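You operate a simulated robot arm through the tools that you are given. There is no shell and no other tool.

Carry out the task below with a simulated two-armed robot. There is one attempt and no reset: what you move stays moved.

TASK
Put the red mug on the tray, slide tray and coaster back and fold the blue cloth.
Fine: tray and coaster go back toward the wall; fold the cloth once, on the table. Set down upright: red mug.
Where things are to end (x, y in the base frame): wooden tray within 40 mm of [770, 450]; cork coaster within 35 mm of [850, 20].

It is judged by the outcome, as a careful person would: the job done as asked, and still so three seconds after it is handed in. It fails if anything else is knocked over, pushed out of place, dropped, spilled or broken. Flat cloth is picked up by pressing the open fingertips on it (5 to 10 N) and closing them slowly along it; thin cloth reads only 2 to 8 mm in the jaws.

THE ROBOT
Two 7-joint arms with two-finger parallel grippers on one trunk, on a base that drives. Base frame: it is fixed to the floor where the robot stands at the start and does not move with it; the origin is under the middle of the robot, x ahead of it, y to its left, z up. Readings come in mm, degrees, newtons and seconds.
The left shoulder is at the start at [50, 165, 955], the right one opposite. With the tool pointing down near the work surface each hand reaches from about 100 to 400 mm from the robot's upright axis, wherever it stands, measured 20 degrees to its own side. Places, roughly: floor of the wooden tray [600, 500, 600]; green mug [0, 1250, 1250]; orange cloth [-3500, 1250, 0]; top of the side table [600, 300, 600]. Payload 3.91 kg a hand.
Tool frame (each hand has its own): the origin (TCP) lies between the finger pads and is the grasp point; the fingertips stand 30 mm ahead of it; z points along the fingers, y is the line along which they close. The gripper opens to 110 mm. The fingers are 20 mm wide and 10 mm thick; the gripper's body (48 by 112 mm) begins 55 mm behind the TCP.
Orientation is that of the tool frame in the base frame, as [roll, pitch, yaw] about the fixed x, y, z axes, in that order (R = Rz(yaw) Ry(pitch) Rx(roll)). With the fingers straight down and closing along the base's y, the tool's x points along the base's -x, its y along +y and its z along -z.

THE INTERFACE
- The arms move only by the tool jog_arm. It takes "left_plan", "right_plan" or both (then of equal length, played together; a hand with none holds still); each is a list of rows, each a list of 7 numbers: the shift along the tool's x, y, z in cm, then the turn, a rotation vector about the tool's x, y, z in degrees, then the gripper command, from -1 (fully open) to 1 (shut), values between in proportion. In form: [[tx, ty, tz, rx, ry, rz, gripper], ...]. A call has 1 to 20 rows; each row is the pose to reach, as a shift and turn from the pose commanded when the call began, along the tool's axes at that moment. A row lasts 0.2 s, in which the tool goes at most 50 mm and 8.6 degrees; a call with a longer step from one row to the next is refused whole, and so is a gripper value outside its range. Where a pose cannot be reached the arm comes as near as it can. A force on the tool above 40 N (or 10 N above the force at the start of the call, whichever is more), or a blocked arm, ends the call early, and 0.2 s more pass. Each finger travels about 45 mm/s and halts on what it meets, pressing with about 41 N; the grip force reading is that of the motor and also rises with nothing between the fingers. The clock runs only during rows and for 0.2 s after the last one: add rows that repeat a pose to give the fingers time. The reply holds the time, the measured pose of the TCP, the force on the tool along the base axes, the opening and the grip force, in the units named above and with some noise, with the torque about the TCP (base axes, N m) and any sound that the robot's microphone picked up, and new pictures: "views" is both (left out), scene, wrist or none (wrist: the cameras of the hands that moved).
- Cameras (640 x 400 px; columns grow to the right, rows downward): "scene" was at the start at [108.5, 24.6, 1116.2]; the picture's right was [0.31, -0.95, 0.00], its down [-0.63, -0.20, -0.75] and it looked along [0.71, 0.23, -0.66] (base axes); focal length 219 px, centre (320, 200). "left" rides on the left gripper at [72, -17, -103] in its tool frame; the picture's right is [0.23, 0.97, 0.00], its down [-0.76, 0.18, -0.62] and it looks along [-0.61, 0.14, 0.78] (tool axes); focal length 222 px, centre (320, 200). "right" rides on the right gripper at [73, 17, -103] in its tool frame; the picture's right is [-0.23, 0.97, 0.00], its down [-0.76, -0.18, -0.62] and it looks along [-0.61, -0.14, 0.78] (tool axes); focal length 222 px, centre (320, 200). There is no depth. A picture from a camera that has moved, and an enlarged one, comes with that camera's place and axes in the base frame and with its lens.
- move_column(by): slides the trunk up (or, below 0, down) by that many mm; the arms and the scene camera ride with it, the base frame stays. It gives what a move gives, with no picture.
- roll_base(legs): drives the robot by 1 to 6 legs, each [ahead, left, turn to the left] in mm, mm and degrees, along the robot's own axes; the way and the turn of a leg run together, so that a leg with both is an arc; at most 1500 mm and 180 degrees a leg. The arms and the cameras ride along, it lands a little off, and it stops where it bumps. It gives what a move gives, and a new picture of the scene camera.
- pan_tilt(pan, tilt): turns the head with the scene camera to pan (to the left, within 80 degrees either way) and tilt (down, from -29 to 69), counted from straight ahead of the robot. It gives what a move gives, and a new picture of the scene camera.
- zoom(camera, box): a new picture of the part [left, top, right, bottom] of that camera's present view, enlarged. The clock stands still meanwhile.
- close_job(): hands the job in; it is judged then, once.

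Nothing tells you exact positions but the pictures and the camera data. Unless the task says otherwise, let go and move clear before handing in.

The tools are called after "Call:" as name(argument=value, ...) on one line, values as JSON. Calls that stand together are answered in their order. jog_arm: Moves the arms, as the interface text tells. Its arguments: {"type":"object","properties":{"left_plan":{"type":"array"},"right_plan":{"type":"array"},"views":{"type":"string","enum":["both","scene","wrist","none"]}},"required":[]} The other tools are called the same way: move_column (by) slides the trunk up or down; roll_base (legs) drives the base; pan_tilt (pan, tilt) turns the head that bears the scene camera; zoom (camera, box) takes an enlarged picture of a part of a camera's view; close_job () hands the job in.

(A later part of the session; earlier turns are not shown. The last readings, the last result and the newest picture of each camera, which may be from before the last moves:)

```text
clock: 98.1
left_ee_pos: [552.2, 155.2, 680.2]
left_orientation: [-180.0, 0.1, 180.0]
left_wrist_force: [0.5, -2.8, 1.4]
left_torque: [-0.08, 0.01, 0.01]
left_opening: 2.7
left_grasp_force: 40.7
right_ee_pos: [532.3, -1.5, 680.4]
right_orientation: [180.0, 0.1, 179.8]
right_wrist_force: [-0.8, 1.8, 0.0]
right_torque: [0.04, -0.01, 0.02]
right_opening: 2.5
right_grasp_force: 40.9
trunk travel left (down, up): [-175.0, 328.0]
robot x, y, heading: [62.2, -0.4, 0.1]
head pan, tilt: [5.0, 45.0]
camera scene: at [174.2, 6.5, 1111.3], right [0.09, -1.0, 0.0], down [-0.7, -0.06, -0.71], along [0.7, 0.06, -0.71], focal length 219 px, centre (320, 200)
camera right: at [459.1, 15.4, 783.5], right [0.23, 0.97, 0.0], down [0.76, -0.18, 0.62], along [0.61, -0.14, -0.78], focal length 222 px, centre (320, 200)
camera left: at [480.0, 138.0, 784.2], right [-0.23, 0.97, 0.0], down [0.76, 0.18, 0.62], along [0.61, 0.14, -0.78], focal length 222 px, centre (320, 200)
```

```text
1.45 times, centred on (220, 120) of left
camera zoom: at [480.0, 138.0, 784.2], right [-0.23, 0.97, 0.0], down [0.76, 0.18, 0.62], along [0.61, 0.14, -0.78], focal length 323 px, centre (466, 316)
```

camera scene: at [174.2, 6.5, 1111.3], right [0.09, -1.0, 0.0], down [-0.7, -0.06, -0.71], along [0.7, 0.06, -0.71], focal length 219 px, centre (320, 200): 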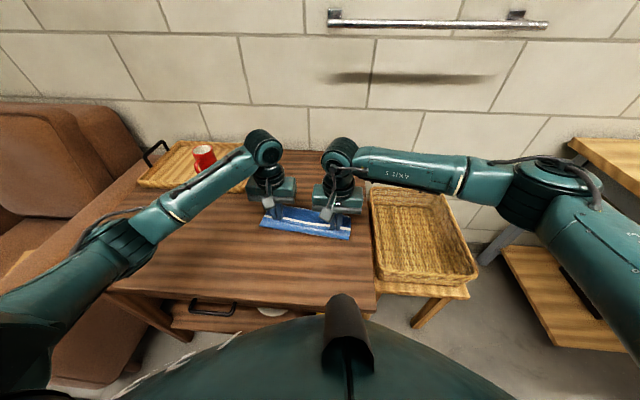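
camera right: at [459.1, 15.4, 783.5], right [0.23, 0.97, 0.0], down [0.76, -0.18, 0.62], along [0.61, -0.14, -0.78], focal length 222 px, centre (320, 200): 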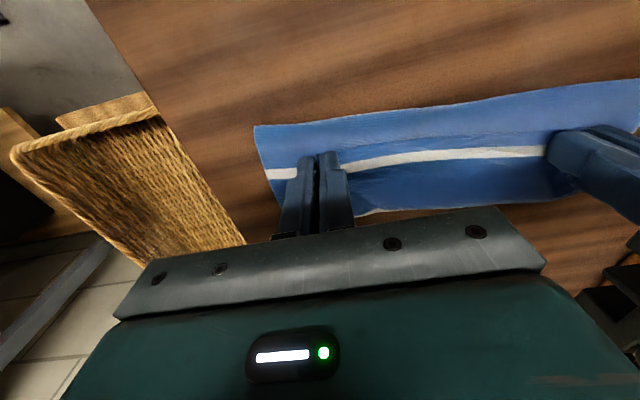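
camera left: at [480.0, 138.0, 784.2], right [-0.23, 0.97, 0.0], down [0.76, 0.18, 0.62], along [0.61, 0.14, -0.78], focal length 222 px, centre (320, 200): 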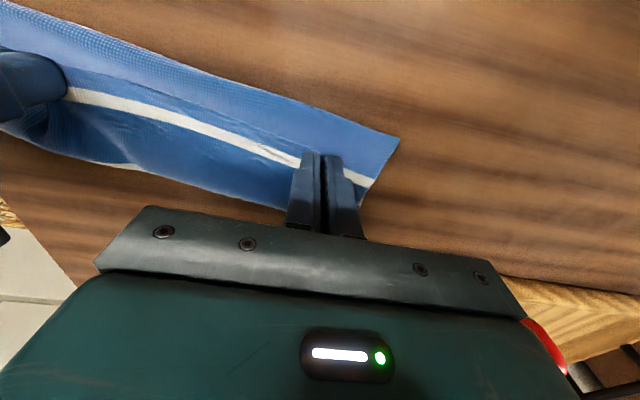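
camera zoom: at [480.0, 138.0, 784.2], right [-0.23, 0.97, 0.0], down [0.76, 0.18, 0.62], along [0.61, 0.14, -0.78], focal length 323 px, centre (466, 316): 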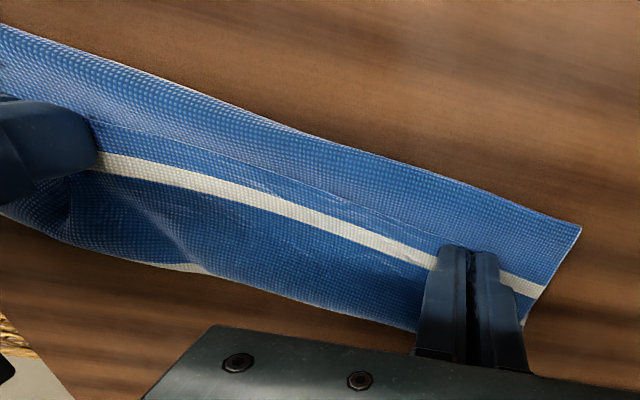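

The jaws always hold the edge strip flat, so it keeps curling back. I'll lift it off the table, tilt the fingers back toward me and release in the air so the strip can spring open and fall forward.

Call:
jog_arm(left_plan=[[-0.8, 0, -1.4, 0, 7, 0, 1], [-1.8, 0, -2.8, 0, 14, 0, 1], [-2.8, 0, -4.0, 0, 20, 0, 1], [-3.55, 0, -4.7, 0, 25, 0, 1], [-3.55, 0, -4.7, 0, 25, 0, 1]], right_plan=[[-0.8, 0, -1.4, 0, 7, 0, 1], [-1.8, 0, -2.8, 0, 14, 0, 1], [-2.8, 0, -4.0, 0, 20, 0, 1], [-3.55, 0, -4.7, 0, 25, 0, 1], [-3.55, 0, -4.7, 0, 25, 0, 1]])

Call:
zoom(camera="scene", box=[230, 150, 380, 250])

```text
clock: 99.3
left_ee_pos: [587.5, 154.7, 727.4]
left_orientation: [180.0, -25.0, 180.0]
left_wrist_force: [0.4, -1.6, -0.3]
left_torque: [-0.04, 0.01, 0.03]
left_opening: 2.8
left_grasp_force: 40.9
right_ee_pos: [568.0, -0.9, 728.0]
right_orientation: [-180.0, -25.0, 179.9]
right_wrist_force: [0.0, 1.8, -0.9]
right_torque: [0.01, 0.03, 0.0]
right_opening: 2.5
right_grasp_force: 41.1
trunk travel left (down, up): [-175.0, 328.0]
robot x, y, heading: [64.0, 1.8, -0.3]
head pan, tilt: [5.0, 45.0]
camera scene: at [174.2, 6.5, 1111.3], right [0.09, -1.0, 0.0], down [-0.7, -0.06, -0.71], along [0.7, 0.06, -0.71], focal length 219 px, centre (320, 200)
camera right: at [546.4, 16.2, 852.3], right [0.21, 0.97, -0.1], down [0.95, -0.18, 0.24], along [0.22, -0.14, -0.97], focal length 222 px, centre (320, 200)
camera left: at [566.4, 138.1, 852.1], right [-0.21, 0.97, 0.1], down [0.95, 0.18, 0.24], along [0.22, 0.14, -0.97], focal length 222 px, centre (320, 200)
```

scene: 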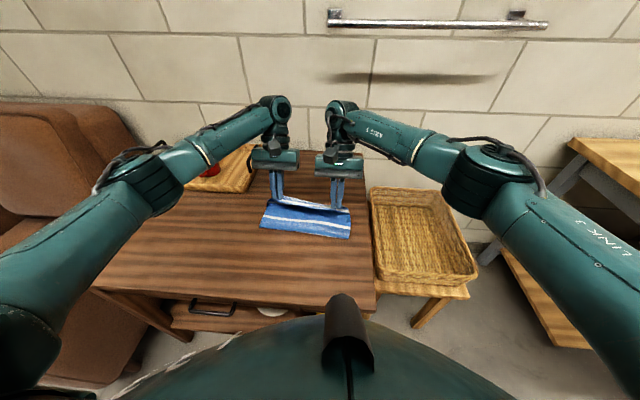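
right: 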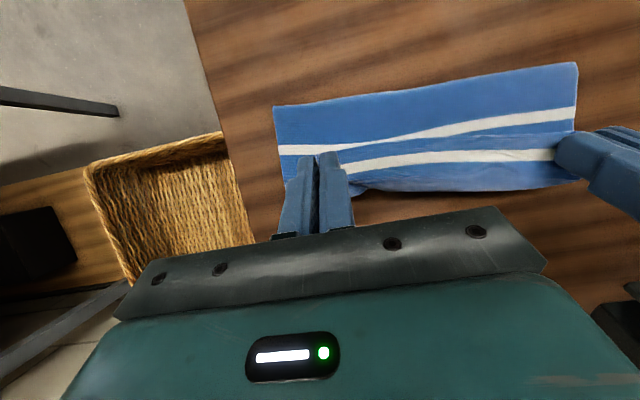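
left: 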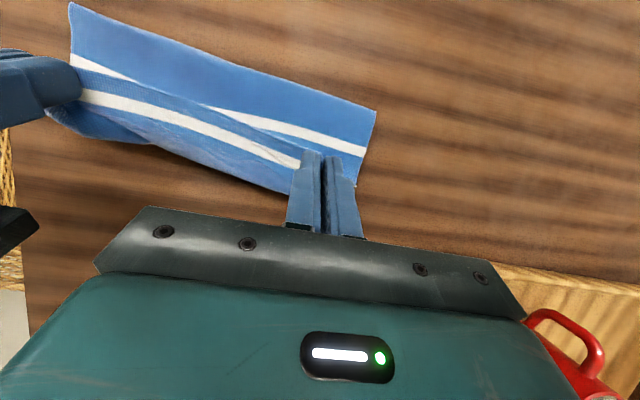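

```text
4.00 times, centred on (305, 200) of scene
camera zoom: at [174.2, 6.5, 1111.3], right [0.09, -1.0, 0.0], down [-0.7, -0.06, -0.71], along [0.7, 0.06, -0.71], focal length 876 px, centre (380, 200)
```

zoom: 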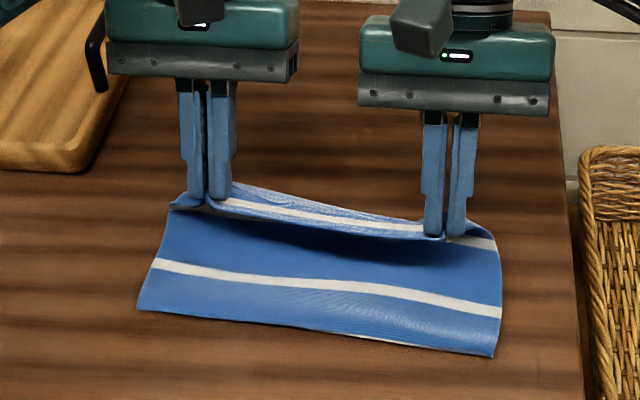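

The backward tilt is reachable and the edge strip now slopes upward. I'll tilt a bit more and let go in the air.

Call:
jog_arm(left_plan=[[0.14, 0, 0.31, 0, 8, 0, 1], [0.28, 0, 0.62, 0, 15, 0, 1], [0.28, 0, 0.62, 0, 15, 0, 1], [0.28, 0, 0.62, 0, 15, 0, 0.1], [0.28, 0, 0.62, 0, 15, 0, 0.1], [0.28, 0, 0.62, 0, 15, 0, 0.1], [0.28, 0, 0.62, 0, 15, 0, 0.1]], right_plan=[[0.14, 0, 0.31, 0, 8, 0, 1], [0.28, 0, 0.62, 0, 15, 0, 1], [0.28, 0, 0.62, 0, 15, 0, 1], [0.28, 0, 0.62, 0, 15, 0, 0.1], [0.28, 0, 0.62, 0, 15, 0, 0.1], [0.28, 0, 0.62, 0, 15, 0, 0.1], [0.28, 0, 0.62, 0, 15, 0, 0.1]])

Call:
zoom(camera="scene", box=[230, 150, 380, 250])

Call:
zoom(camera="left", box=[0, 0, 440, 240])

```text
clock: 100.9
left_ee_pos: [582.4, 153.8, 722.7]
left_orientation: [-180.0, -39.9, 180.0]
left_wrist_force: [-0.6, 0.1, -0.3]
left_torque: [0.01, -0.01, -0.01]
left_opening: 49.7
left_grasp_force: 0.1
right_ee_pos: [552.3, 2.6, 726.3]
right_orientation: [179.9, -39.8, 179.7]
right_wrist_force: [-0.4, 0.0, -0.3]
right_torque: [-0.04, -0.04, -0.03]
right_opening: 49.5
right_grasp_force: 0.1
right hand out of reach, approached as far as the arm can: row 2, 3, 4, 5, 6, 7
trunk travel left (down, up): [-175.0, 328.0]
robot x, y, heading: [66.3, 0.8, -0.1]
head pan, tilt: [5.0, 45.0]
camera scene: at [174.1, 6.5, 1111.3], right [0.09, -1.0, 0.0], down [-0.7, -0.06, -0.71], along [0.7, 0.06, -0.71], focal length 219 px, centre (320, 200)
camera right: at [562.3, 19.2, 852.4], right [0.18, 0.97, -0.14], down [0.98, -0.18, -0.01], along [-0.04, -0.14, -0.99], focal length 222 px, centre (320, 200)
camera left: at [593.7, 137.9, 850.1], right [-0.17, 0.97, 0.15], down [0.98, 0.18, -0.01], along [-0.04, 0.14, -0.99], focal length 222 px, centre (320, 200)
```

scene: 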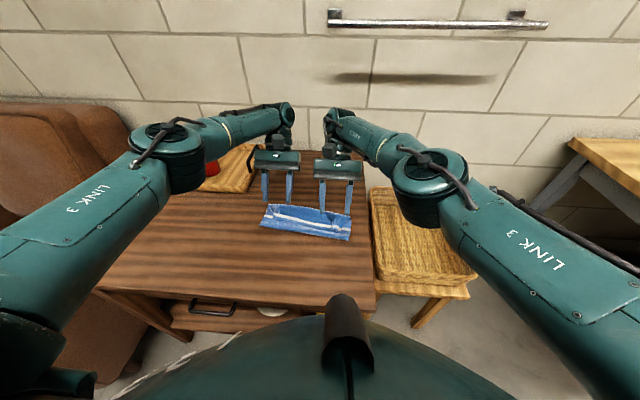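
right: 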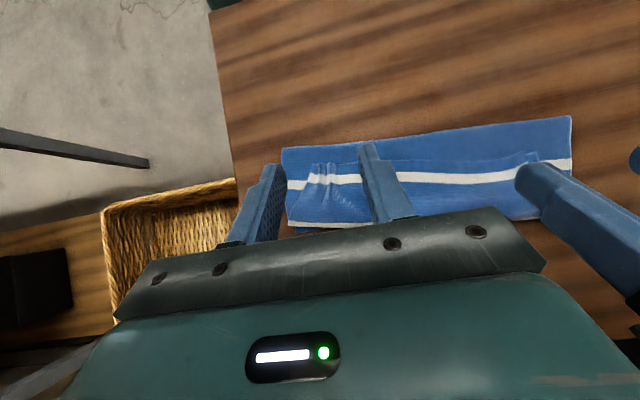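
left: 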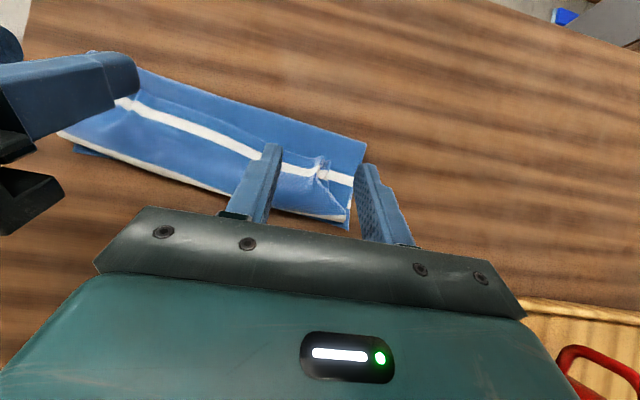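

```text
4.00 times, centred on (305, 200) of scene
camera zoom: at [174.1, 6.5, 1111.3], right [0.09, -1.0, 0.0], down [-0.7, -0.06, -0.71], along [0.7, 0.06, -0.71], focal length 876 px, centre (380, 200)
```

zoom: 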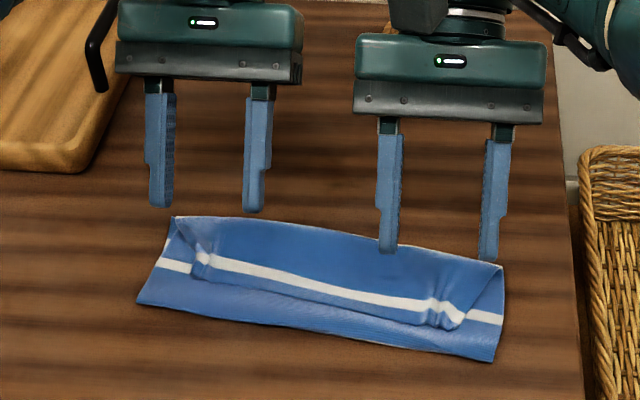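

```text
1.45 times, centred on (220, 120) of left
camera zoom: at [593.7, 137.9, 850.1], right [-0.17, 0.97, 0.15], down [0.98, 0.18, -0.01], along [-0.04, 0.14, -0.99], focal length 323 px, centre (466, 316)
```

zoom: 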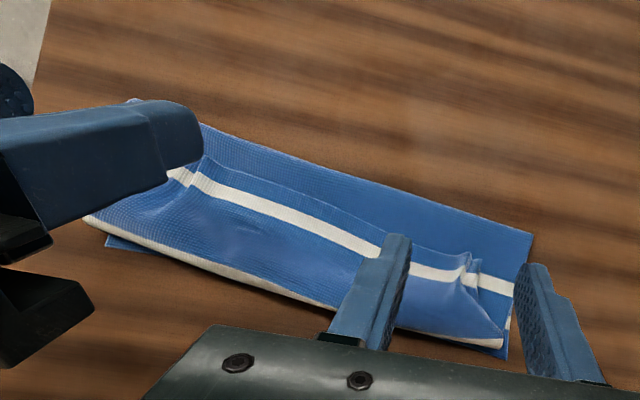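

The cloth fell into a Z, so that approach won't make a neat single fold. A better plan is to open it flat, pinch it along its middle stripe, lift so both halves hang together, and lay it down. First I'll retake the flap edge to open the cloth.

Call:
jog_arm(left_plan=[[0.52, 0.1, 0.31, 0, -8, 0, 0.4], [1.05, 0.3, 0.62, 0, -16, 0, 0.4], [1.57, 0.5, 0.93, 0, -24, 0, 0.4], [2.1, 0.7, 1.24, 0, -32, 0, 0.4], [2.62, 0.7, 1.55, 0, -40, 0, 0.4], [2.62, 0.7, 1.55, 0, -40, 0, 0.4]], right_plan=[[0.52, -0.1, 0.31, 0, -8, 0, 0.4], [1.05, -0.2, 0.62, 0, -16, 0, 0.4], [1.57, -0.3, 0.93, 0, -24, 0, 0.4], [2.1, -0.4, 1.24, 0, -32, 0, 0.4], [2.62, -0.4, 1.55, 0, -40, 0, 0.4], [2.62, -0.4, 1.55, 0, -40, 0, 0.4]], views="wrist")

Call:
zoom(camera="left", box=[180, 60, 440, 230])

Call:
zoom(camera="right", box=[200, 60, 460, 230])

```text
clock: 102.3
left_ee_pos: [552.0, 160.8, 726.9]
left_orientation: [-180.0, 0.2, 179.9]
left_wrist_force: [-0.2, 0.7, 0.5]
left_torque: [-0.02, 0.0, -0.01]
left_opening: 33.1
left_grasp_force: 0.1
right_ee_pos: [521.9, -0.6, 730.9]
right_orientation: [180.0, 0.2, 179.7]
right_wrist_force: [-0.7, 1.4, 0.0]
right_torque: [0.0, 0.02, 0.01]
right_opening: 32.9
right_grasp_force: 0.0
trunk travel left (down, up): [-175.0, 328.0]
robot x, y, heading: [66.6, -0.8, -0.2]
head pan, tilt: [5.0, 45.0]
camera right: at [448.6, 16.2, 834.8], right [0.23, 0.97, 0.0], down [0.76, -0.18, 0.63], along [0.61, -0.14, -0.78], focal length 222 px, centre (320, 200)
camera left: at [479.6, 144.8, 832.2], right [-0.23, 0.97, 0.0], down [0.76, 0.18, 0.63], along [0.61, 0.14, -0.78], focal length 222 px, centre (320, 200)
```

right: 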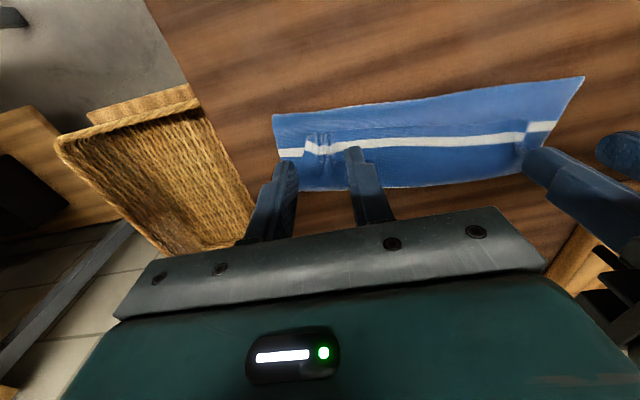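
left: 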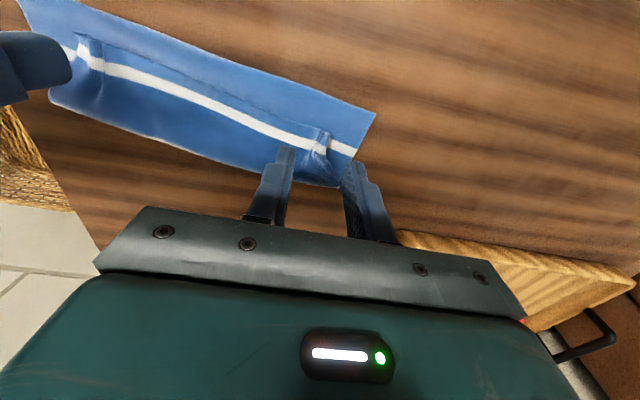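

```text
2.35 times, centred on (310, 145) of left
camera zoom: at [479.6, 144.8, 832.2], right [-0.23, 0.97, 0.0], down [0.76, 0.18, 0.63], along [0.61, 0.14, -0.78], focal length 523 px, centre (344, 329)
```

zoom: 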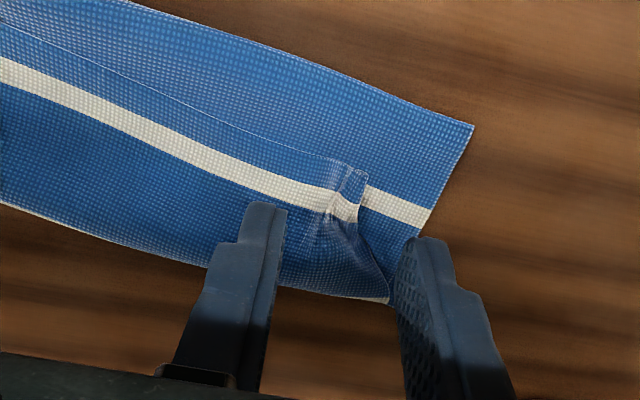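

```text
2.35 times, centred on (330, 145) of right
camera zoom: at [448.6, 16.2, 834.8], right [0.23, 0.97, 0.0], down [0.76, -0.18, 0.63], along [0.61, -0.14, -0.78], focal length 523 px, centre (296, 329)
```

zoom: 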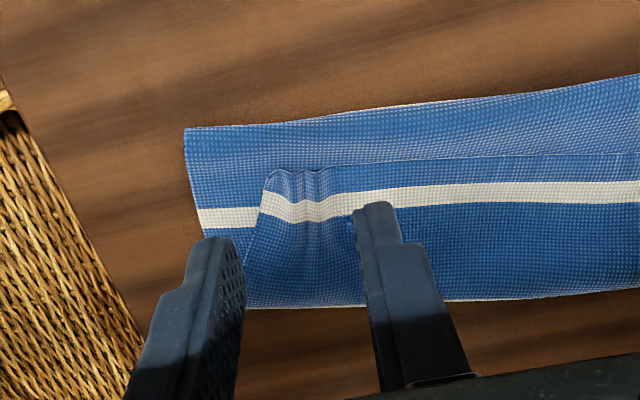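

Call:
jog_arm(left_plan=[[-0.4, 0.4, 2, 0, 0, 0, 0.4], [-0.4, 0.4, 4, 0, 0, 0, 0.4], [-0.4, 0.4, 4.9, 0, 0, 0, 0.4], [-0.4, 0.4, 4.95, 0, 0, 0, 0.4], [-0.4, 0.4, 4.95, 0, 0, 0, 0.48], [-0.4, 0.4, 4.95, 0, 0, 0, 0.56], [-0.4, 0.4, 4.95, 0, 0, 0, 0.64], [-0.4, 0.4, 4.95, 0, 0, 0, 0.72], [-0.4, 0.4, 4.95, 0, 0, 0, 0.8], [-0.4, 0.4, 4.95, 0, 0, 0, 0.88], [-0.4, 0.4, 4.95, 0, 0, 0, 0.94], [-0.4, 0.4, 4.95, 0, 0, 0, 1], [-0.4, 0.4, 4.95, 0, 0, 0, 1]], right_plan=[[-0.7, 0, 2, 0, 0, 0, 0.4], [-0.7, 0, 4, 0, 0, 0, 0.4], [-0.7, 0, 5.2, 0, 0, 0, 0.4], [-0.7, 0, 5.4, 0, 0, 0, 0.4], [-0.7, 0, 5.4, 0, 0, 0, 0.48], [-0.7, 0, 5.4, 0, 0, 0, 0.56], [-0.7, 0, 5.4, 0, 0, 0, 0.64], [-0.7, 0, 5.4, 0, 0, 0, 0.72], [-0.7, 0, 5.4, 0, 0, 0, 0.8], [-0.7, 0, 5.4, 0, 0, 0, 0.88], [-0.7, 0, 5.4, 0, 0, 0, 0.94], [-0.7, 0, 5.4, 0, 0, 0, 1], [-0.7, 0, 5.4, 0, 0, 0, 1]], views="wrist")

```text
clock: 105.1
left_ee_pos: [554.5, 166.2, 680.2]
left_orientation: [-180.0, 0.0, 179.9]
left_wrist_force: [-0.5, -1.0, 0.1]
left_torque: [-0.04, 0.04, -0.02]
left_opening: 0.1
left_grasp_force: 37.8
right_ee_pos: [528.7, -0.0, 677.3]
right_orientation: [179.9, 0.2, 179.8]
right_wrist_force: [0.7, 1.2, 0.5]
right_torque: [-0.01, 0.0, 0.01]
right_opening: 2.6
right_grasp_force: 40.3
trunk travel left (down, up): [-175.0, 328.0]
robot x, y, heading: [60.2, 3.1, -0.2]
head pan, tilt: [5.0, 45.0]
camera right: at [455.8, 17.0, 781.4], right [0.23, 0.97, 0.0], down [0.76, -0.18, 0.62], along [0.61, -0.14, -0.78], focal length 222 px, centre (320, 200)
camera left: at [484.0, 149.1, 784.0], right [-0.23, 0.97, 0.0], down [0.76, 0.18, 0.62], along [0.61, 0.14, -0.78], focal length 222 px, centre (320, 200)
```

right: 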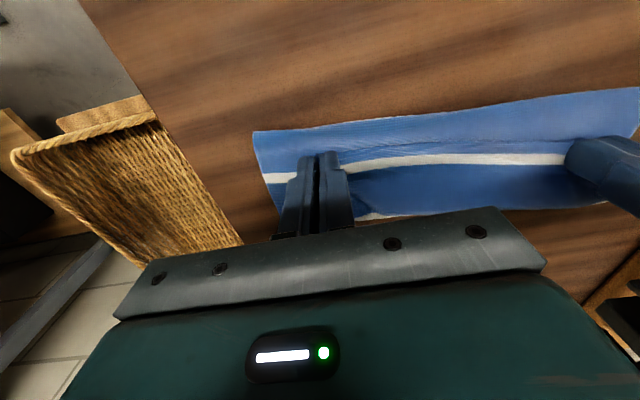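
left: 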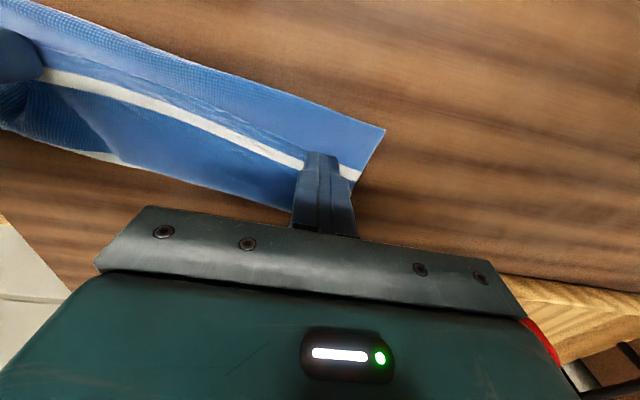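

The left jaw missed, being about 3 mm too high. I'll reopen it, lower and close again while the right holds.

Call:
jog_arm(left_plan=[[0, 0, 0, 0, 0, 0, 0.8], [0, 0, 0, 0, 0, 0, 0.5], [0, 0, 0, 0, 0, 0, 0.35], [0, 0, 0, 0, 0, 0, 0.35], [0, -0.1, 0.2, 0, 0, 0, 0.35], [0, -0.1, 0.45, 0, 0, 0, 0.35], [0, -0.1, 0.45, 0, 0, 0, 0.35]], views="wrist")

```text
clock: 106.7
left_ee_pos: [555.6, 165.3, 674.1]
left_orientation: [180.0, 0.1, 180.0]
left_wrist_force: [0.4, 0.3, 0.3]
left_torque: [0.02, 0.0, 0.02]
left_opening: 35.8
left_grasp_force: 0.0
right_ee_pos: [529.0, -0.5, 677.6]
right_orientation: [180.0, 0.2, 179.9]
right_wrist_force: [-0.1, 0.2, 0.7]
right_torque: [-0.02, 0.0, -0.02]
right_opening: 2.5
right_grasp_force: 41.1
trunk travel left (down, up): [-175.0, 328.0]
robot x, y, heading: [64.3, 0.5, -0.2]
head pan, tilt: [5.0, 45.0]
camera left: at [483.9, 148.3, 779.3], right [-0.23, 0.97, 0.0], down [0.76, 0.18, 0.62], along [0.61, 0.14, -0.78], focal length 222 px, centre (320, 200)
```

left: 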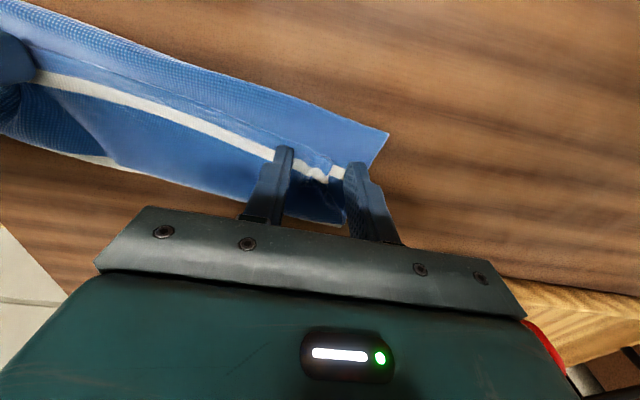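

Call:
jog_arm(left_plan=[[0, 0, 0.1, 0, 0, 0, 0.35], [0, 0, 0.1, 0, 0, 0, 0.42], [0, 0, 0.1, 0, 0, 0, 0.5], [0, 0, 0.1, 0, 0, 0, 0.58], [0, 0, 0.1, 0, 0, 0, 0.66], [0, 0, 0.1, 0, 0, 0, 0.74], [0, 0, 0.1, 0, 0, 0, 0.82], [0, 0, 0.1, 0, 0, 0, 0.9], [0, 0, 0.1, 0, 0, 0, 1], [0, 0, 0.1, 0, 0, 0, 1]], views="wrist")

```text
clock: 108.9
left_ee_pos: [556.1, 164.4, 673.9]
left_orientation: [-179.9, 0.2, 179.8]
left_wrist_force: [-1.0, -8.4, 0.8]
left_torque: [-0.3, 0.01, 0.01]
left_opening: 2.7
left_grasp_force: 40.9
right_ee_pos: [527.8, 1.0, 678.5]
right_orientation: [179.9, 0.0, 179.8]
right_wrist_force: [1.0, 9.4, 0.4]
right_torque: [0.3, -0.03, 0.04]
right_opening: 2.5
right_grasp_force: 40.5
trunk travel left (down, up): [-175.0, 328.0]
robot x, y, heading: [67.9, 0.6, -0.0]
head pan, tilt: [5.0, 45.0]
camera left: at [484.0, 147.8, 778.0], right [-0.23, 0.97, 0.0], down [0.76, 0.18, 0.62], along [0.61, 0.14, -0.78], focal length 222 px, centre (320, 200)
```

left: 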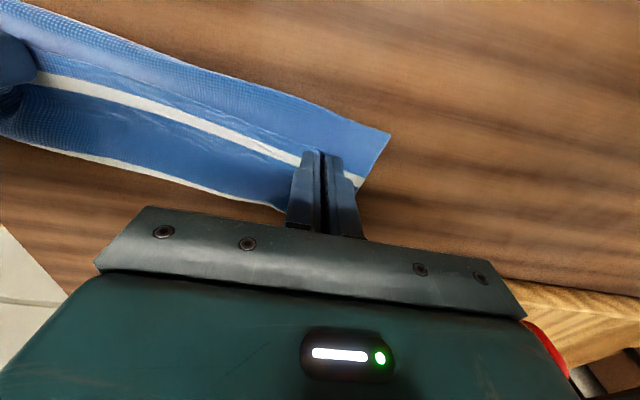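

Call:
jog_arm(left_plan=[[0.5, -0.3, -2.5, 0, 0, 0, 1], [1.5, -0.3, -5, 0, 0, 0, 1], [3.5, -0.2, -7.2, 0, 0, 0, 1], [6, 0, -8, 0, 0, 0, 1], [8.5, 0.1, -8, 0, 0, 0, 1], [11, 0.2, -7, 0, 0, 0, 1], [13.2, 0.3, -5.2, 0, 0, 0, 1], [15, 0.3, -3.4, 0, 0, 0, 1], [16.3, 0.3, -2, 0, 0, 0, 1], [17.1, 0.3, -1, 0, 0, 0, 1], [17.1, 0.3, -1, 0, 0, 0, 1]], right_plan=[[0.5, 0.3, -2.5, 0, 0, 0, 1], [1.4, 0.4, -5, 0, 0, 0, 1], [3.3, 0.5, -7.2, 0, 0, 0, 1], [5.7, 0.5, -8, 0, 0, 0, 1], [8.0, 0.5, -8, 0, 0, 0, 1], [10.4, 0.6, -7, 0, 0, 0, 1], [12.5, 0.6, -5.2, 0, 0, 0, 1], [14.2, 0.7, -3.4, 0, 0, 0, 1], [15.4, 0.7, -2, 0, 0, 0, 1], [16.2, 0.7, -0.7, 0, 0, 0, 1], [16.2, 0.7, -0.7, 0, 0, 0, 1]])

Call:
zoom(camera="scene", box=[220, 170, 370, 270])

Call:
zoom(camera="left", box=[0, 0, 400, 240])

```text
clock: 111.3
left_ee_pos: [385.6, 168.6, 683.0]
left_orientation: [180.0, 0.1, 180.0]
left_wrist_force: [-0.9, -4.0, -0.5]
left_torque: [-0.08, -0.03, 0.01]
left_opening: 2.5
left_grasp_force: 41.5
right_ee_pos: [368.0, 7.5, 682.5]
right_orientation: [-180.0, 0.1, 179.8]
right_wrist_force: [-0.8, 3.5, 0.0]
right_torque: [0.07, 0.0, 0.0]
right_opening: 2.6
right_grasp_force: 41.1
trunk travel left (down, up): [-175.0, 328.0]
robot x, y, heading: [63.7, 1.0, -0.1]
head pan, tilt: [5.0, 45.0]
camera scene: at [174.1, 6.5, 1111.3], right [0.09, -1.0, 0.0], down [-0.7, -0.06, -0.71], along [0.7, 0.06, -0.71], focal length 219 px, centre (320, 200)
camera right: at [294.9, 24.6, 785.8], right [0.23, 0.97, 0.0], down [0.76, -0.18, 0.62], along [0.61, -0.14, -0.78], focal length 222 px, centre (320, 200)
camera left: at [313.5, 151.3, 787.4], right [-0.23, 0.97, 0.0], down [0.76, 0.18, 0.62], along [0.61, 0.14, -0.78], focal length 222 px, centre (320, 200)
```

scene: 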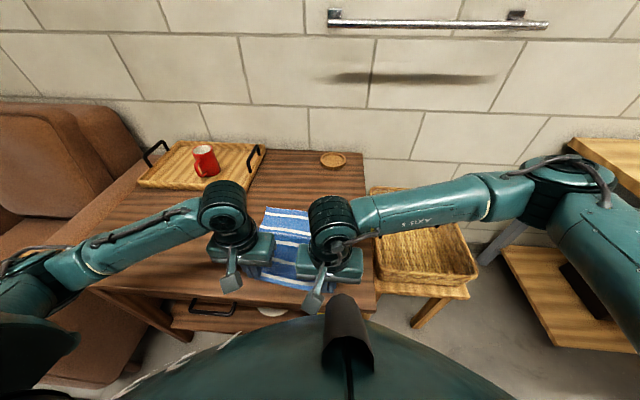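
right: 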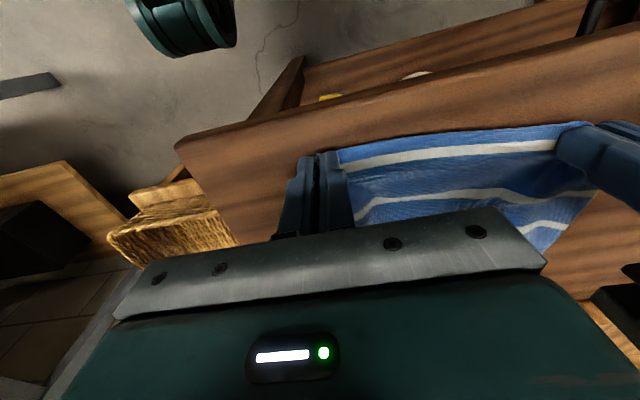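
left: 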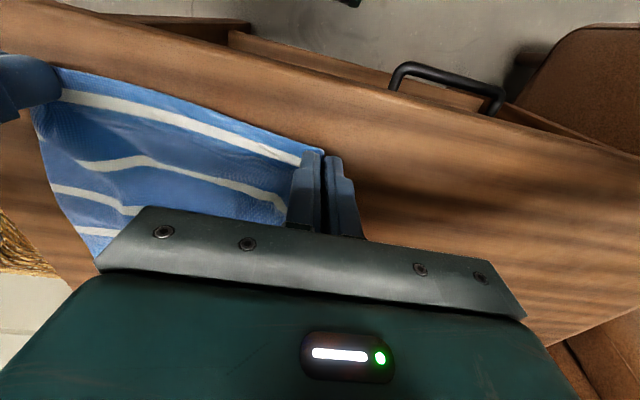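

```text
4.00 times, centred on (295, 220) of scene
camera zoom: at [174.1, 6.5, 1111.3], right [0.09, -1.0, 0.0], down [-0.7, -0.06, -0.71], along [0.7, 0.06, -0.71], focal length 876 px, centre (420, 120)
```

zoom: 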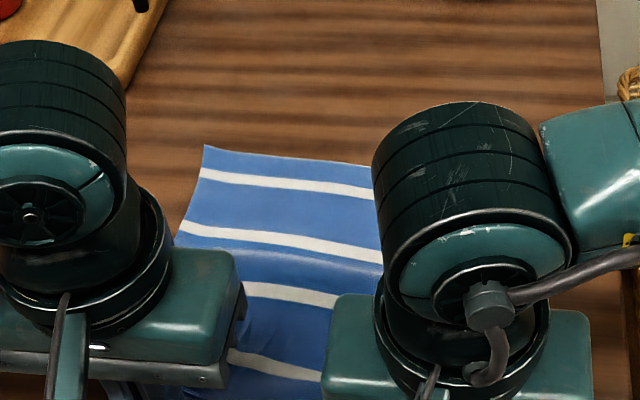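

```text
1.60 times, centred on (200, 120) of left
camera zoom: at [313.5, 151.3, 787.4], right [-0.23, 0.97, 0.0], down [0.76, 0.18, 0.62], along [0.61, 0.14, -0.78], focal length 355 px, centre (512, 328)
```

zoom: 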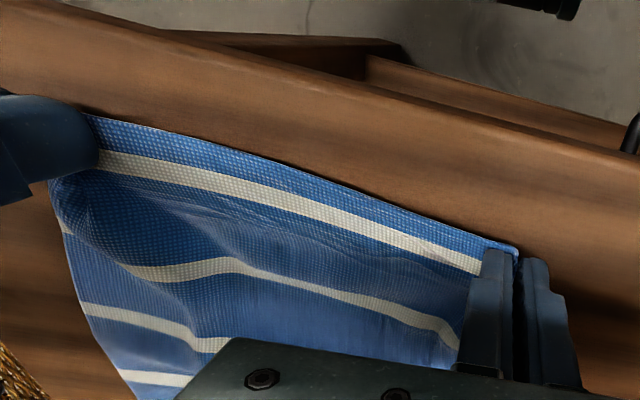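

The cloth is nearly open. I'll draw it back another 12 mm at table height to take out the hump, then release and lift clear.

Call:
jog_arm(left_plan=[[0.4, 0.1, 0.1, 0, 0, 0, 1], [0.8, 0.2, 0.2, 0, 0, 0, 1], [1.2, 0.3, 0.4, 0, 0, 0, 1], [1.2, 0.3, 0.4, 0, 0, 0, 1], [1.2, 0.3, 0.4, 0, 0, 0, 0.8], [1.2, 0.3, 0.4, 0, 0, 0, 0.6], [1.2, 0.3, 0.4, 0, 0, 0, 0.4], [1.2, 0.3, 0.4, 0, 0, 0, 0.4], [1.2, 0.3, -1.6, 0, 0, 0, 0.4], [1.2, 0.3, -5, 0, 0, 0, 0.4], [1.2, 2.3, -9, 0, 0, 0, 0.4], [1.2, 6, -11, 0, 0, 0, 0.4], [1.2, 10, -12, 0, 0, 0, 0.4]], right_plan=[[0.4, -0.1, 0.1, 0, 0, 0, 1], [0.8, -0.2, 0.2, 0, 0, 0, 1], [1.2, -0.3, 0.4, 0, 0, 0, 1], [1.2, -0.3, 0.4, 0, 0, 0, 1], [1.2, -0.3, 0.4, 0, 0, 0, 0.8], [1.2, -0.3, 0.4, 0, 0, 0, 0.6], [1.2, -0.3, 0.4, 0, 0, 0, 0.4], [1.2, -0.3, 0.4, 0, 0, 0, 0.4], [1.2, -0.3, -1.6, 0, 0, 0, 0.4], [1.2, -0.3, -5, 0, 0, 0, 0.4], [1.2, -2.3, -9, 0, 0, 0, 0.4], [1.2, -6, -11, 0, 0, 0, 0.4], [1.2, -10, -12, 0, 0, 0, 0.4]])

Call:
zoom(camera="scene", box=[215, 180, 390, 300])

```text
clock: 114.1
left_ee_pos: [374.1, 268.2, 806.2]
left_orientation: [-179.9, 0.1, 179.9]
left_wrist_force: [0.1, 0.0, -0.1]
left_torque: [0.03, 0.0, 0.02]
left_opening: 33.0
left_grasp_force: 0.1
right_ee_pos: [354.4, -92.1, 804.2]
right_orientation: [180.0, 0.1, 179.8]
right_wrist_force: [0.5, -0.2, -0.1]
right_torque: [0.0, 0.0, 0.0]
right_opening: 33.0
right_grasp_force: 0.3
trunk travel left (down, up): [-175.0, 328.0]
robot x, y, heading: [65.2, 1.2, -0.1]
head pan, tilt: [5.0, 45.0]
camera scene: at [174.1, 6.4, 1111.3], right [0.09, -1.0, 0.0], down [-0.7, -0.06, -0.71], along [0.7, 0.06, -0.71], focal length 219 px, centre (320, 200)
camera right: at [282.4, -75.0, 908.3], right [0.23, 0.97, 0.0], down [0.76, -0.18, 0.62], along [0.61, -0.14, -0.78], focal length 222 px, centre (320, 200)
camera left: at [302.3, 251.0, 909.3], right [-0.23, 0.97, 0.0], down [0.76, 0.18, 0.62], along [0.61, 0.14, -0.78], focal length 222 px, centre (320, 200)
```

scene: 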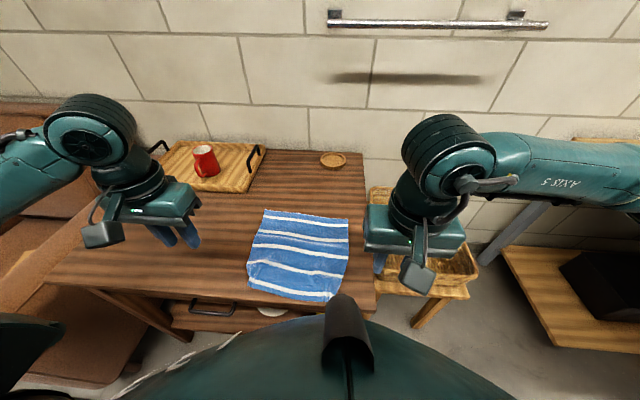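
right: 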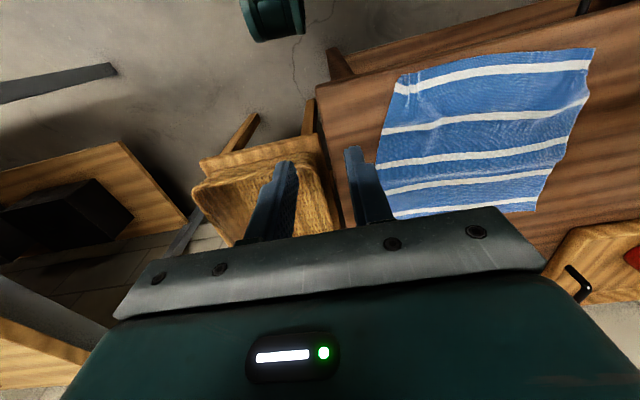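
left: 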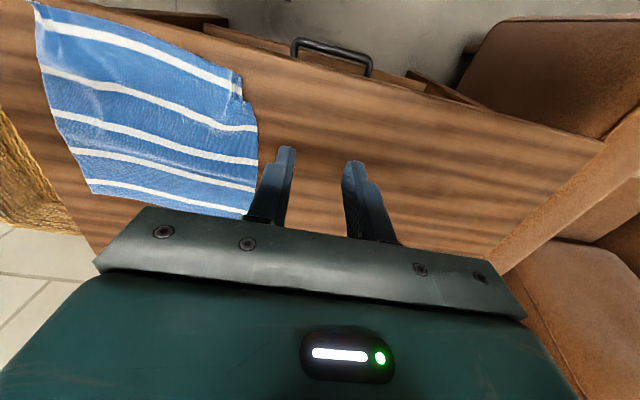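

```text
3.33 times, centred on (302, 240) of scene
camera zoom: at [174.1, 6.4, 1111.3], right [0.09, -1.0, 0.0], down [-0.7, -0.06, -0.71], along [0.7, 0.06, -0.71], focal length 730 px, centre (378, 67)
```

zoom: 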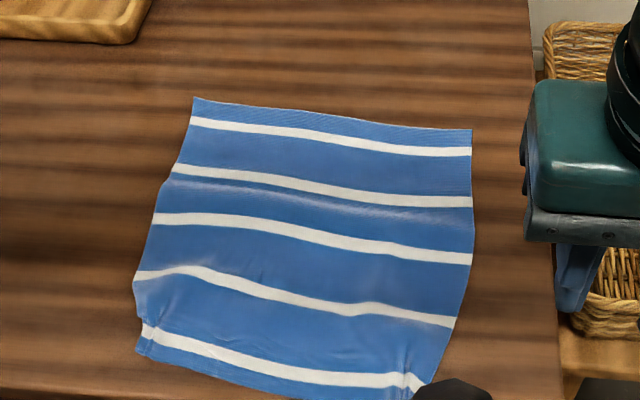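

The cloth is open and nearly flat, with its middle stripe running from about (466, 200) to (452, -36). I'll turn both hands 90° so the fingers straddle that stripe front and back, and move above it.

Call:
jog_arm(left_plan=[[-0.75, -0.8, 0.2, 0, 0, 7.5, 0.4], [-1.5, -1.6, 0.4, 0, 0, 15, 0.4], [-2.25, -2.5, 0.6, 0, 0, 22.5, 0.4], [-3, -3.3, 0.8, 0, 0, 30, 0.4], [-3.75, -4.1, 1.0, 0, 0, 37.5, 0.4], [-4.5, -4.9, 1.2, 0, 0, 45, 0.4], [-5.25, -5.7, 1.6, 0, 0, 52.5, 0.4], [-6, -6.5, 2.2, 0, 0, 60, 0.4], [-6.75, -7.3, 2.8, 0, 0, 67.5, 0.4], [-7.5, -8.2, 3.4, 0, 0, 75, 0.4], [-8.25, -9, 4, 0, 0, 82.5, 0.4], [-9, -9.8, 4.6, 0, 0, 90, 0.4], [-9, -9.8, 4.6, 0, 0, 90, 0.4]], right_plan=[[-0.8, 0.7, 0.2, 0, 0, -7.5, 0.4], [-1.65, 1.4, 0.4, 0, 0, -15, 0.4], [-2.5, 2.1, 0.6, 0, 0, -22.5, 0.4], [-3.3, 2.8, 0.8, 0, 0, -30, 0.4], [-4.1, 3.5, 1.0, 0, 0, -37.5, 0.4], [-4.95, 4.2, 1.2, 0, 0, -45, 0.4], [-5.8, 4.9, 1.6, 0, 0, -52.5, 0.4], [-6.6, 5.6, 2.2, 0, 0, -60, 0.4], [-7.4, 6.3, 2.8, 0, 0, -67.5, 0.4], [-8.25, 7, 3.4, 0, 0, -75, 0.4], [-9.1, 7.7, 4, 0, 0, -82.5, 0.4], [-9.9, 8.4, 4.4, 0, 0, -90, 0.4], [-9.9, 8.4, 4.4, 0, 0, -90, 0.4]])

```text
clock: 116.9
left_ee_pos: [463.9, 168.8, 758.3]
left_orientation: [179.8, -0.1, 89.9]
left_wrist_force: [0.4, -0.1, -0.2]
left_torque: [0.0, -0.01, 0.01]
left_opening: 32.9
left_grasp_force: 0.0
right_ee_pos: [442.2, -19.8, 766.1]
right_orientation: [-179.9, 0.1, -101.4]
right_wrist_force: [0.1, 0.8, 0.2]
right_torque: [0.0, 0.0, -0.04]
right_opening: 32.9
right_grasp_force: 0.0
right hand out of reach, approached as far as the arm can: row 11, 12, 13
trunk travel left (down, up): [-175.0, 328.0]
robot x, y, heading: [60.9, -2.4, 0.3]
head pan, tilt: [5.0, 45.0]
camera scene: at [174.2, 6.4, 1111.3], right [0.09, -1.0, 0.0], down [-0.7, -0.06, -0.71], along [0.7, 0.06, -0.71], focal length 219 px, centre (320, 200)
camera right: at [410.2, -87.7, 871.3], right [-0.91, 0.42, 0.0], down [0.32, 0.71, 0.62], along [0.26, 0.57, -0.78], focal length 222 px, centre (320, 200)
camera left: at [447.0, 241.0, 861.9], right [0.97, 0.22, 0.0], down [0.17, -0.76, 0.62], along [0.14, -0.61, -0.78], focal length 222 px, centre (320, 200)
```

scene: 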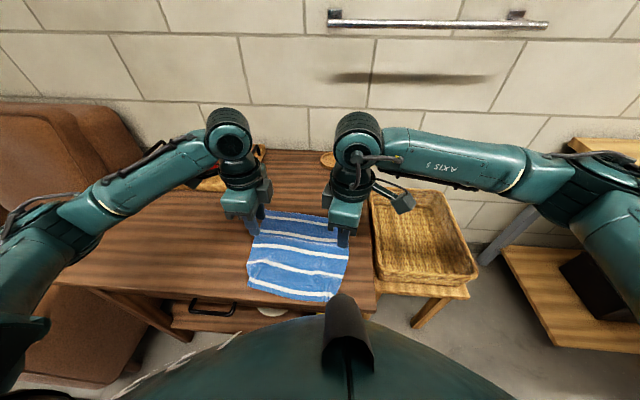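
right: 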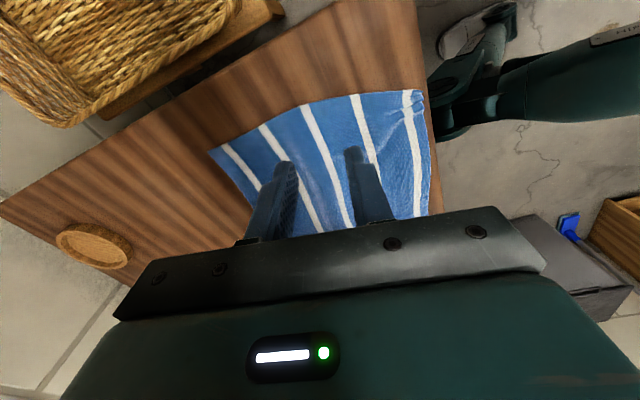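
left: 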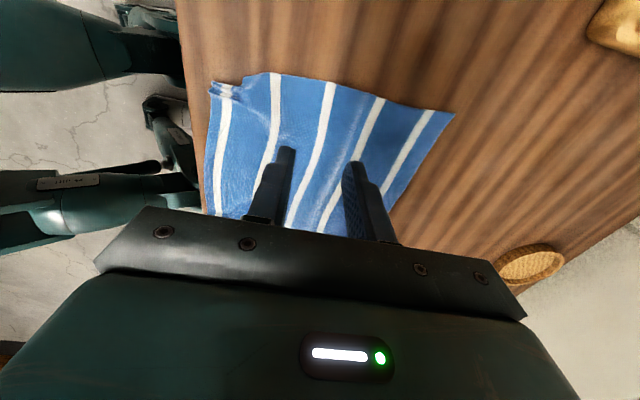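

The left hand is aligned. The right hit its twist limit about 10° short, which is close enough. I'll shift it over the stripe and lower both to just above the cloth.

Call:
jog_arm(left_plan=[[0, 0, 0, 0, 0, 0, 0.4], [0, 0, 1, 0, 0, 0, 0.4], [0, 0, 3, 0, 0, 0, 0.4], [0, 0, 5, 0, 0, 0, 0.4], [0, 0, 7, 0, 0, 0, 0.4], [0, 0, 8, 0, 0, 0, 0.4], [0, 0, 8, 0, 0, 0, 0.4]], right_plan=[[-0.5, -0.5, 0, 0, 0, 3, 0.4], [-1.1, -0.9, 1, 0, 0, 3, 0.4], [-1.1, -0.9, 3.5, 0, 0, 3, 0.4], [-1.1, -0.9, 5.5, 0, 0, 3, 0.4], [-1.1, -0.9, 7.8, 0, 0, 3, 0.4], [-1.1, -0.9, 8.8, 0, 0, 3, 0.4], [-1.1, -0.9, 8.8, 0, 0, 3, 0.4]])

Call:
zoom(camera="left", box=[180, 60, 480, 240])

Call:
zoom(camera="right", box=[180, 60, 480, 240])

```text
clock: 118.5
left_ee_pos: [465.4, 171.2, 676.5]
left_orientation: [179.9, 0.1, 89.9]
left_wrist_force: [-0.7, -0.2, -1.1]
left_torque: [0.01, 0.01, -0.02]
left_opening: 33.0
left_grasp_force: 0.2
right_ee_pos: [453.5, -10.9, 679.8]
right_orientation: [-179.9, 0.0, -104.5]
right_wrist_force: [0.3, 0.4, 0.6]
right_torque: [0.01, -0.02, -0.02]
right_opening: 33.3
right_grasp_force: 0.1
trunk travel left (down, up): [-175.0, 328.0]
robot x, y, heading: [64.0, -0.5, -0.0]
head pan, tilt: [5.0, 45.0]
camera scene: at [174.1, 6.5, 1111.3], right [0.09, -1.0, 0.0], down [-0.7, -0.06, -0.71], along [0.7, 0.06, -0.71], focal length 219 px, centre (320, 200)
camera right: at [418.8, -77.3, 783.1], right [-0.89, 0.46, 0.0], down [0.36, 0.69, 0.62], along [0.29, 0.55, -0.78], focal length 222 px, centre (320, 200)
camera left: at [447.8, 243.0, 781.5], right [0.97, 0.23, 0.0], down [0.18, -0.76, 0.62], along [0.14, -0.61, -0.78], focal length 222 px, centre (320, 200)
```

scene: 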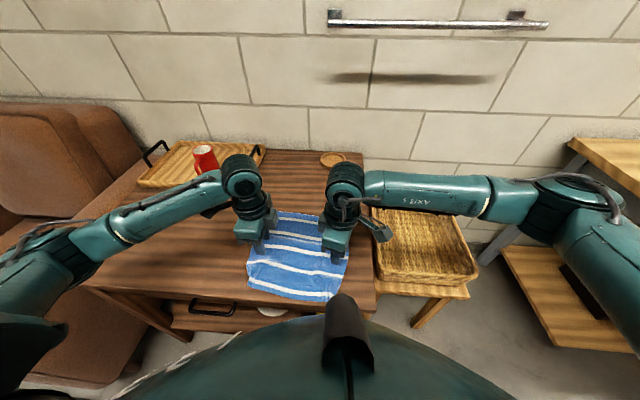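
right: 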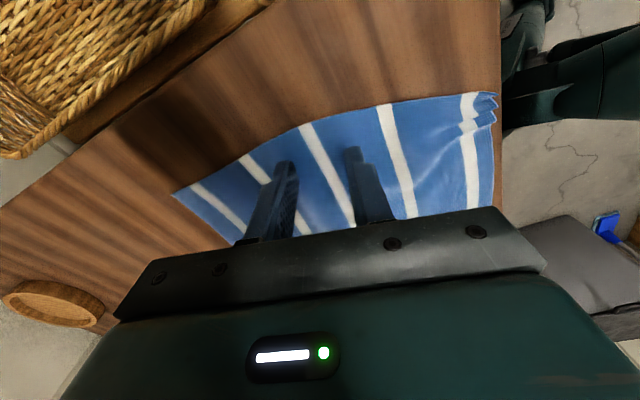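
left: 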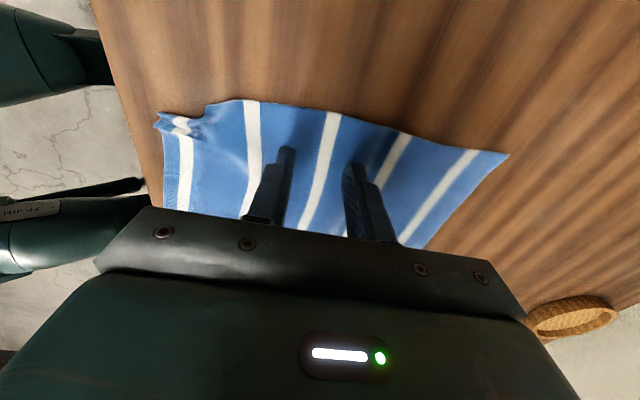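

```text
2.13 times, centred on (330, 150) of left
camera zoom: at [447.8, 243.0, 781.5], right [0.97, 0.23, 0.0], down [0.18, -0.76, 0.62], along [0.14, -0.61, -0.78], focal length 474 px, centre (299, 307)
```

zoom: 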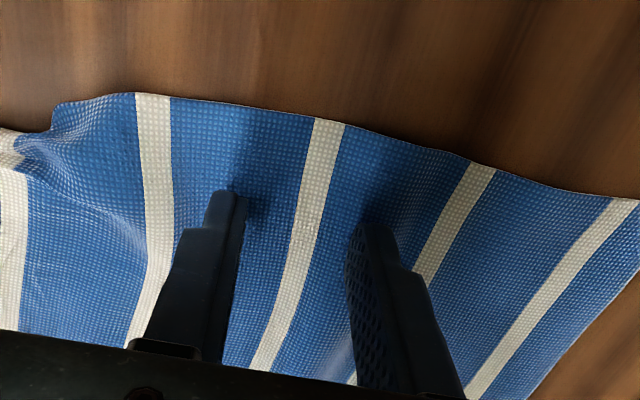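

```text
2.13 times, centred on (330, 150) of right
camera zoom: at [418.8, -77.3, 783.1], right [-0.89, 0.46, 0.0], down [0.36, 0.69, 0.62], along [0.29, 0.55, -0.78], focal length 474 px, centre (299, 307)
```

zoom: 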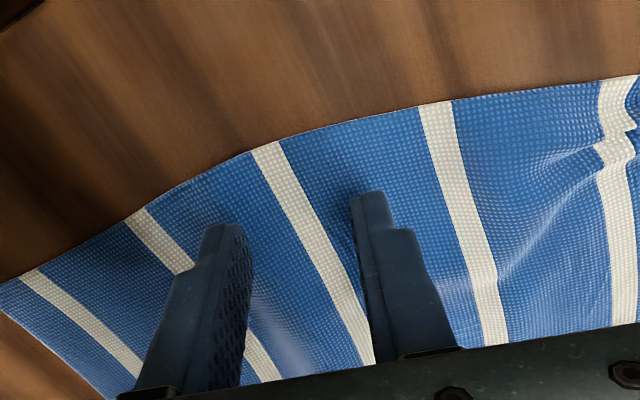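

The middle stripe is centred between the fingers of both hands. I'll lower to light contact.

Call:
jog_arm(left_plan=[[0, 0, 0.2, 0, 0, 0, 0.4], [0, 0, 0.4, 0, 0, 0, 0.4], [0, 0, 0.47, 0, 0, 0, 0.4], [0, 0, 0.47, 0, 0, 0, 0.4]], right_plan=[[0, 0, 0.3, 0, 0, 0, 0.4], [0, 0, 0.6, 0, 0, 0, 0.4], [0, 0, 0.75, 0, 0, 0, 0.4], [0, 0, 0.75, 0, 0, 0, 0.4]], views="none")

```text
clock: 119.5
left_ee_pos: [463.7, 170.4, 672.7]
left_orientation: [179.9, 0.0, 90.0]
left_wrist_force: [0.5, -0.4, -1.0]
left_torque: [0.01, -0.01, -0.01]
left_opening: 32.9
left_grasp_force: 0.2
right_ee_pos: [453.8, -11.1, 671.9]
right_orientation: [-179.8, -0.1, -104.5]
right_wrist_force: [0.0, 0.5, 0.4]
right_torque: [-0.02, -0.05, 0.01]
right_opening: 33.2
right_grasp_force: 0.1
trunk travel left (down, up): [-175.0, 328.0]
robot x, y, heading: [65.5, -0.0, -0.2]
head pan, tilt: [5.0, 45.0]
```

Call:
jog_arm(left_plan=[[0, 0, 0.1, 0, 0, 0, 0.4], [0, 0, 0.15, 0, 0, 0, 0.4], [0, 0, 0.15, 0, 0, 0, 0.4], [0, 0, 0.15, 0, 0, 0, 0.4]], right_plan=[[0, 0, 0.05, 0, 0, 0, 0.4], [0, 0, 0.1, 0, 0, 0, 0.4], [0, 0, 0.1, 0, 0, 0, 0.4], [0, 0, 0.1, 0, 0, 0, 0.4]], views="none")

```text
clock: 120.5
left_ee_pos: [463.9, 169.8, 672.6]
left_orientation: [179.9, 0.1, 90.0]
left_wrist_force: [0.3, 0.3, 1.9]
left_torque: [0.01, 0.0, -0.04]
left_opening: 33.3
left_grasp_force: 0.1
right_ee_pos: [453.4, -9.7, 671.3]
right_orientation: [-179.9, 0.0, -104.5]
right_wrist_force: [0.1, -0.5, 0.5]
right_torque: [0.01, 0.02, 0.0]
right_opening: 33.0
right_grasp_force: 0.1
trunk travel left (down, up): [-175.0, 328.0]
robot x, y, heading: [63.9, -0.6, -0.4]
head pan, tilt: [5.0, 45.0]
```

Call:
jog_arm(left_plan=[[0, 0, 0.06, 0, 0, 0, 0.4], [0, 0, 0.06, 0, 0, 0, 0.4], [0, 0, 0.06, 0, 0, 0, 0.4]], right_plan=[[0, 0, 0.08, 0, 0, 0, 0.4], [0, 0, 0.12, 0, 0, 0, 0.4], [0, 0, 0.12, 0, 0, 0, 0.4]], views="none")

```text
clock: 121.3
left_ee_pos: [463.3, 169.5, 672.1]
left_orientation: [179.9, 0.0, 90.0]
left_wrist_force: [-0.5, 0.5, 2.3]
left_torque: [0.03, 0.03, -0.01]
left_opening: 33.0
left_grasp_force: 0.0
right_ee_pos: [454.7, -10.8, 672.2]
right_orientation: [-179.8, 0.0, -104.4]
right_wrist_force: [-0.4, -1.3, 7.9]
right_torque: [-0.06, 0.01, 0.0]
right_opening: 33.0
right_grasp_force: 0.1
trunk travel left (down, up): [-175.0, 328.0]
robot x, y, heading: [65.6, 1.1, -0.1]
head pan, tilt: [5.0, 45.0]
```

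Call:
jog_arm(left_plan=[[0, 0, 0.06, 0, 0, 0, 0.4], [0, 0, 0.06, 0, 0, 0, 0.4], [0, 0, 0.06, 0, 0, 0, 0.4]], right_plan=[[0, 0, 0, 0, 0, 0, 0.4], [0, 0, 0, 0, 0, 0, 0.4], [0, 0, 0, 0, 0, 0, 0.4]], views="none")

```text
clock: 122.1
left_ee_pos: [463.9, 170.6, 671.8]
left_orientation: [179.9, 0.0, 90.0]
left_wrist_force: [-0.6, 2.0, 7.8]
left_torque: [0.07, 0.12, -0.02]
left_opening: 33.2
left_grasp_force: 0.3
right_ee_pos: [454.0, -10.8, 670.6]
right_orientation: [-179.9, 0.1, -104.5]
right_wrist_force: [0.6, -1.1, 9.3]
right_torque: [-0.03, 0.0, 0.02]
right_opening: 33.0
right_grasp_force: 0.0
trunk travel left (down, up): [-175.0, 328.0]
robot x, y, heading: [63.1, 3.4, -0.1]
head pan, tilt: [5.0, 45.0]
```

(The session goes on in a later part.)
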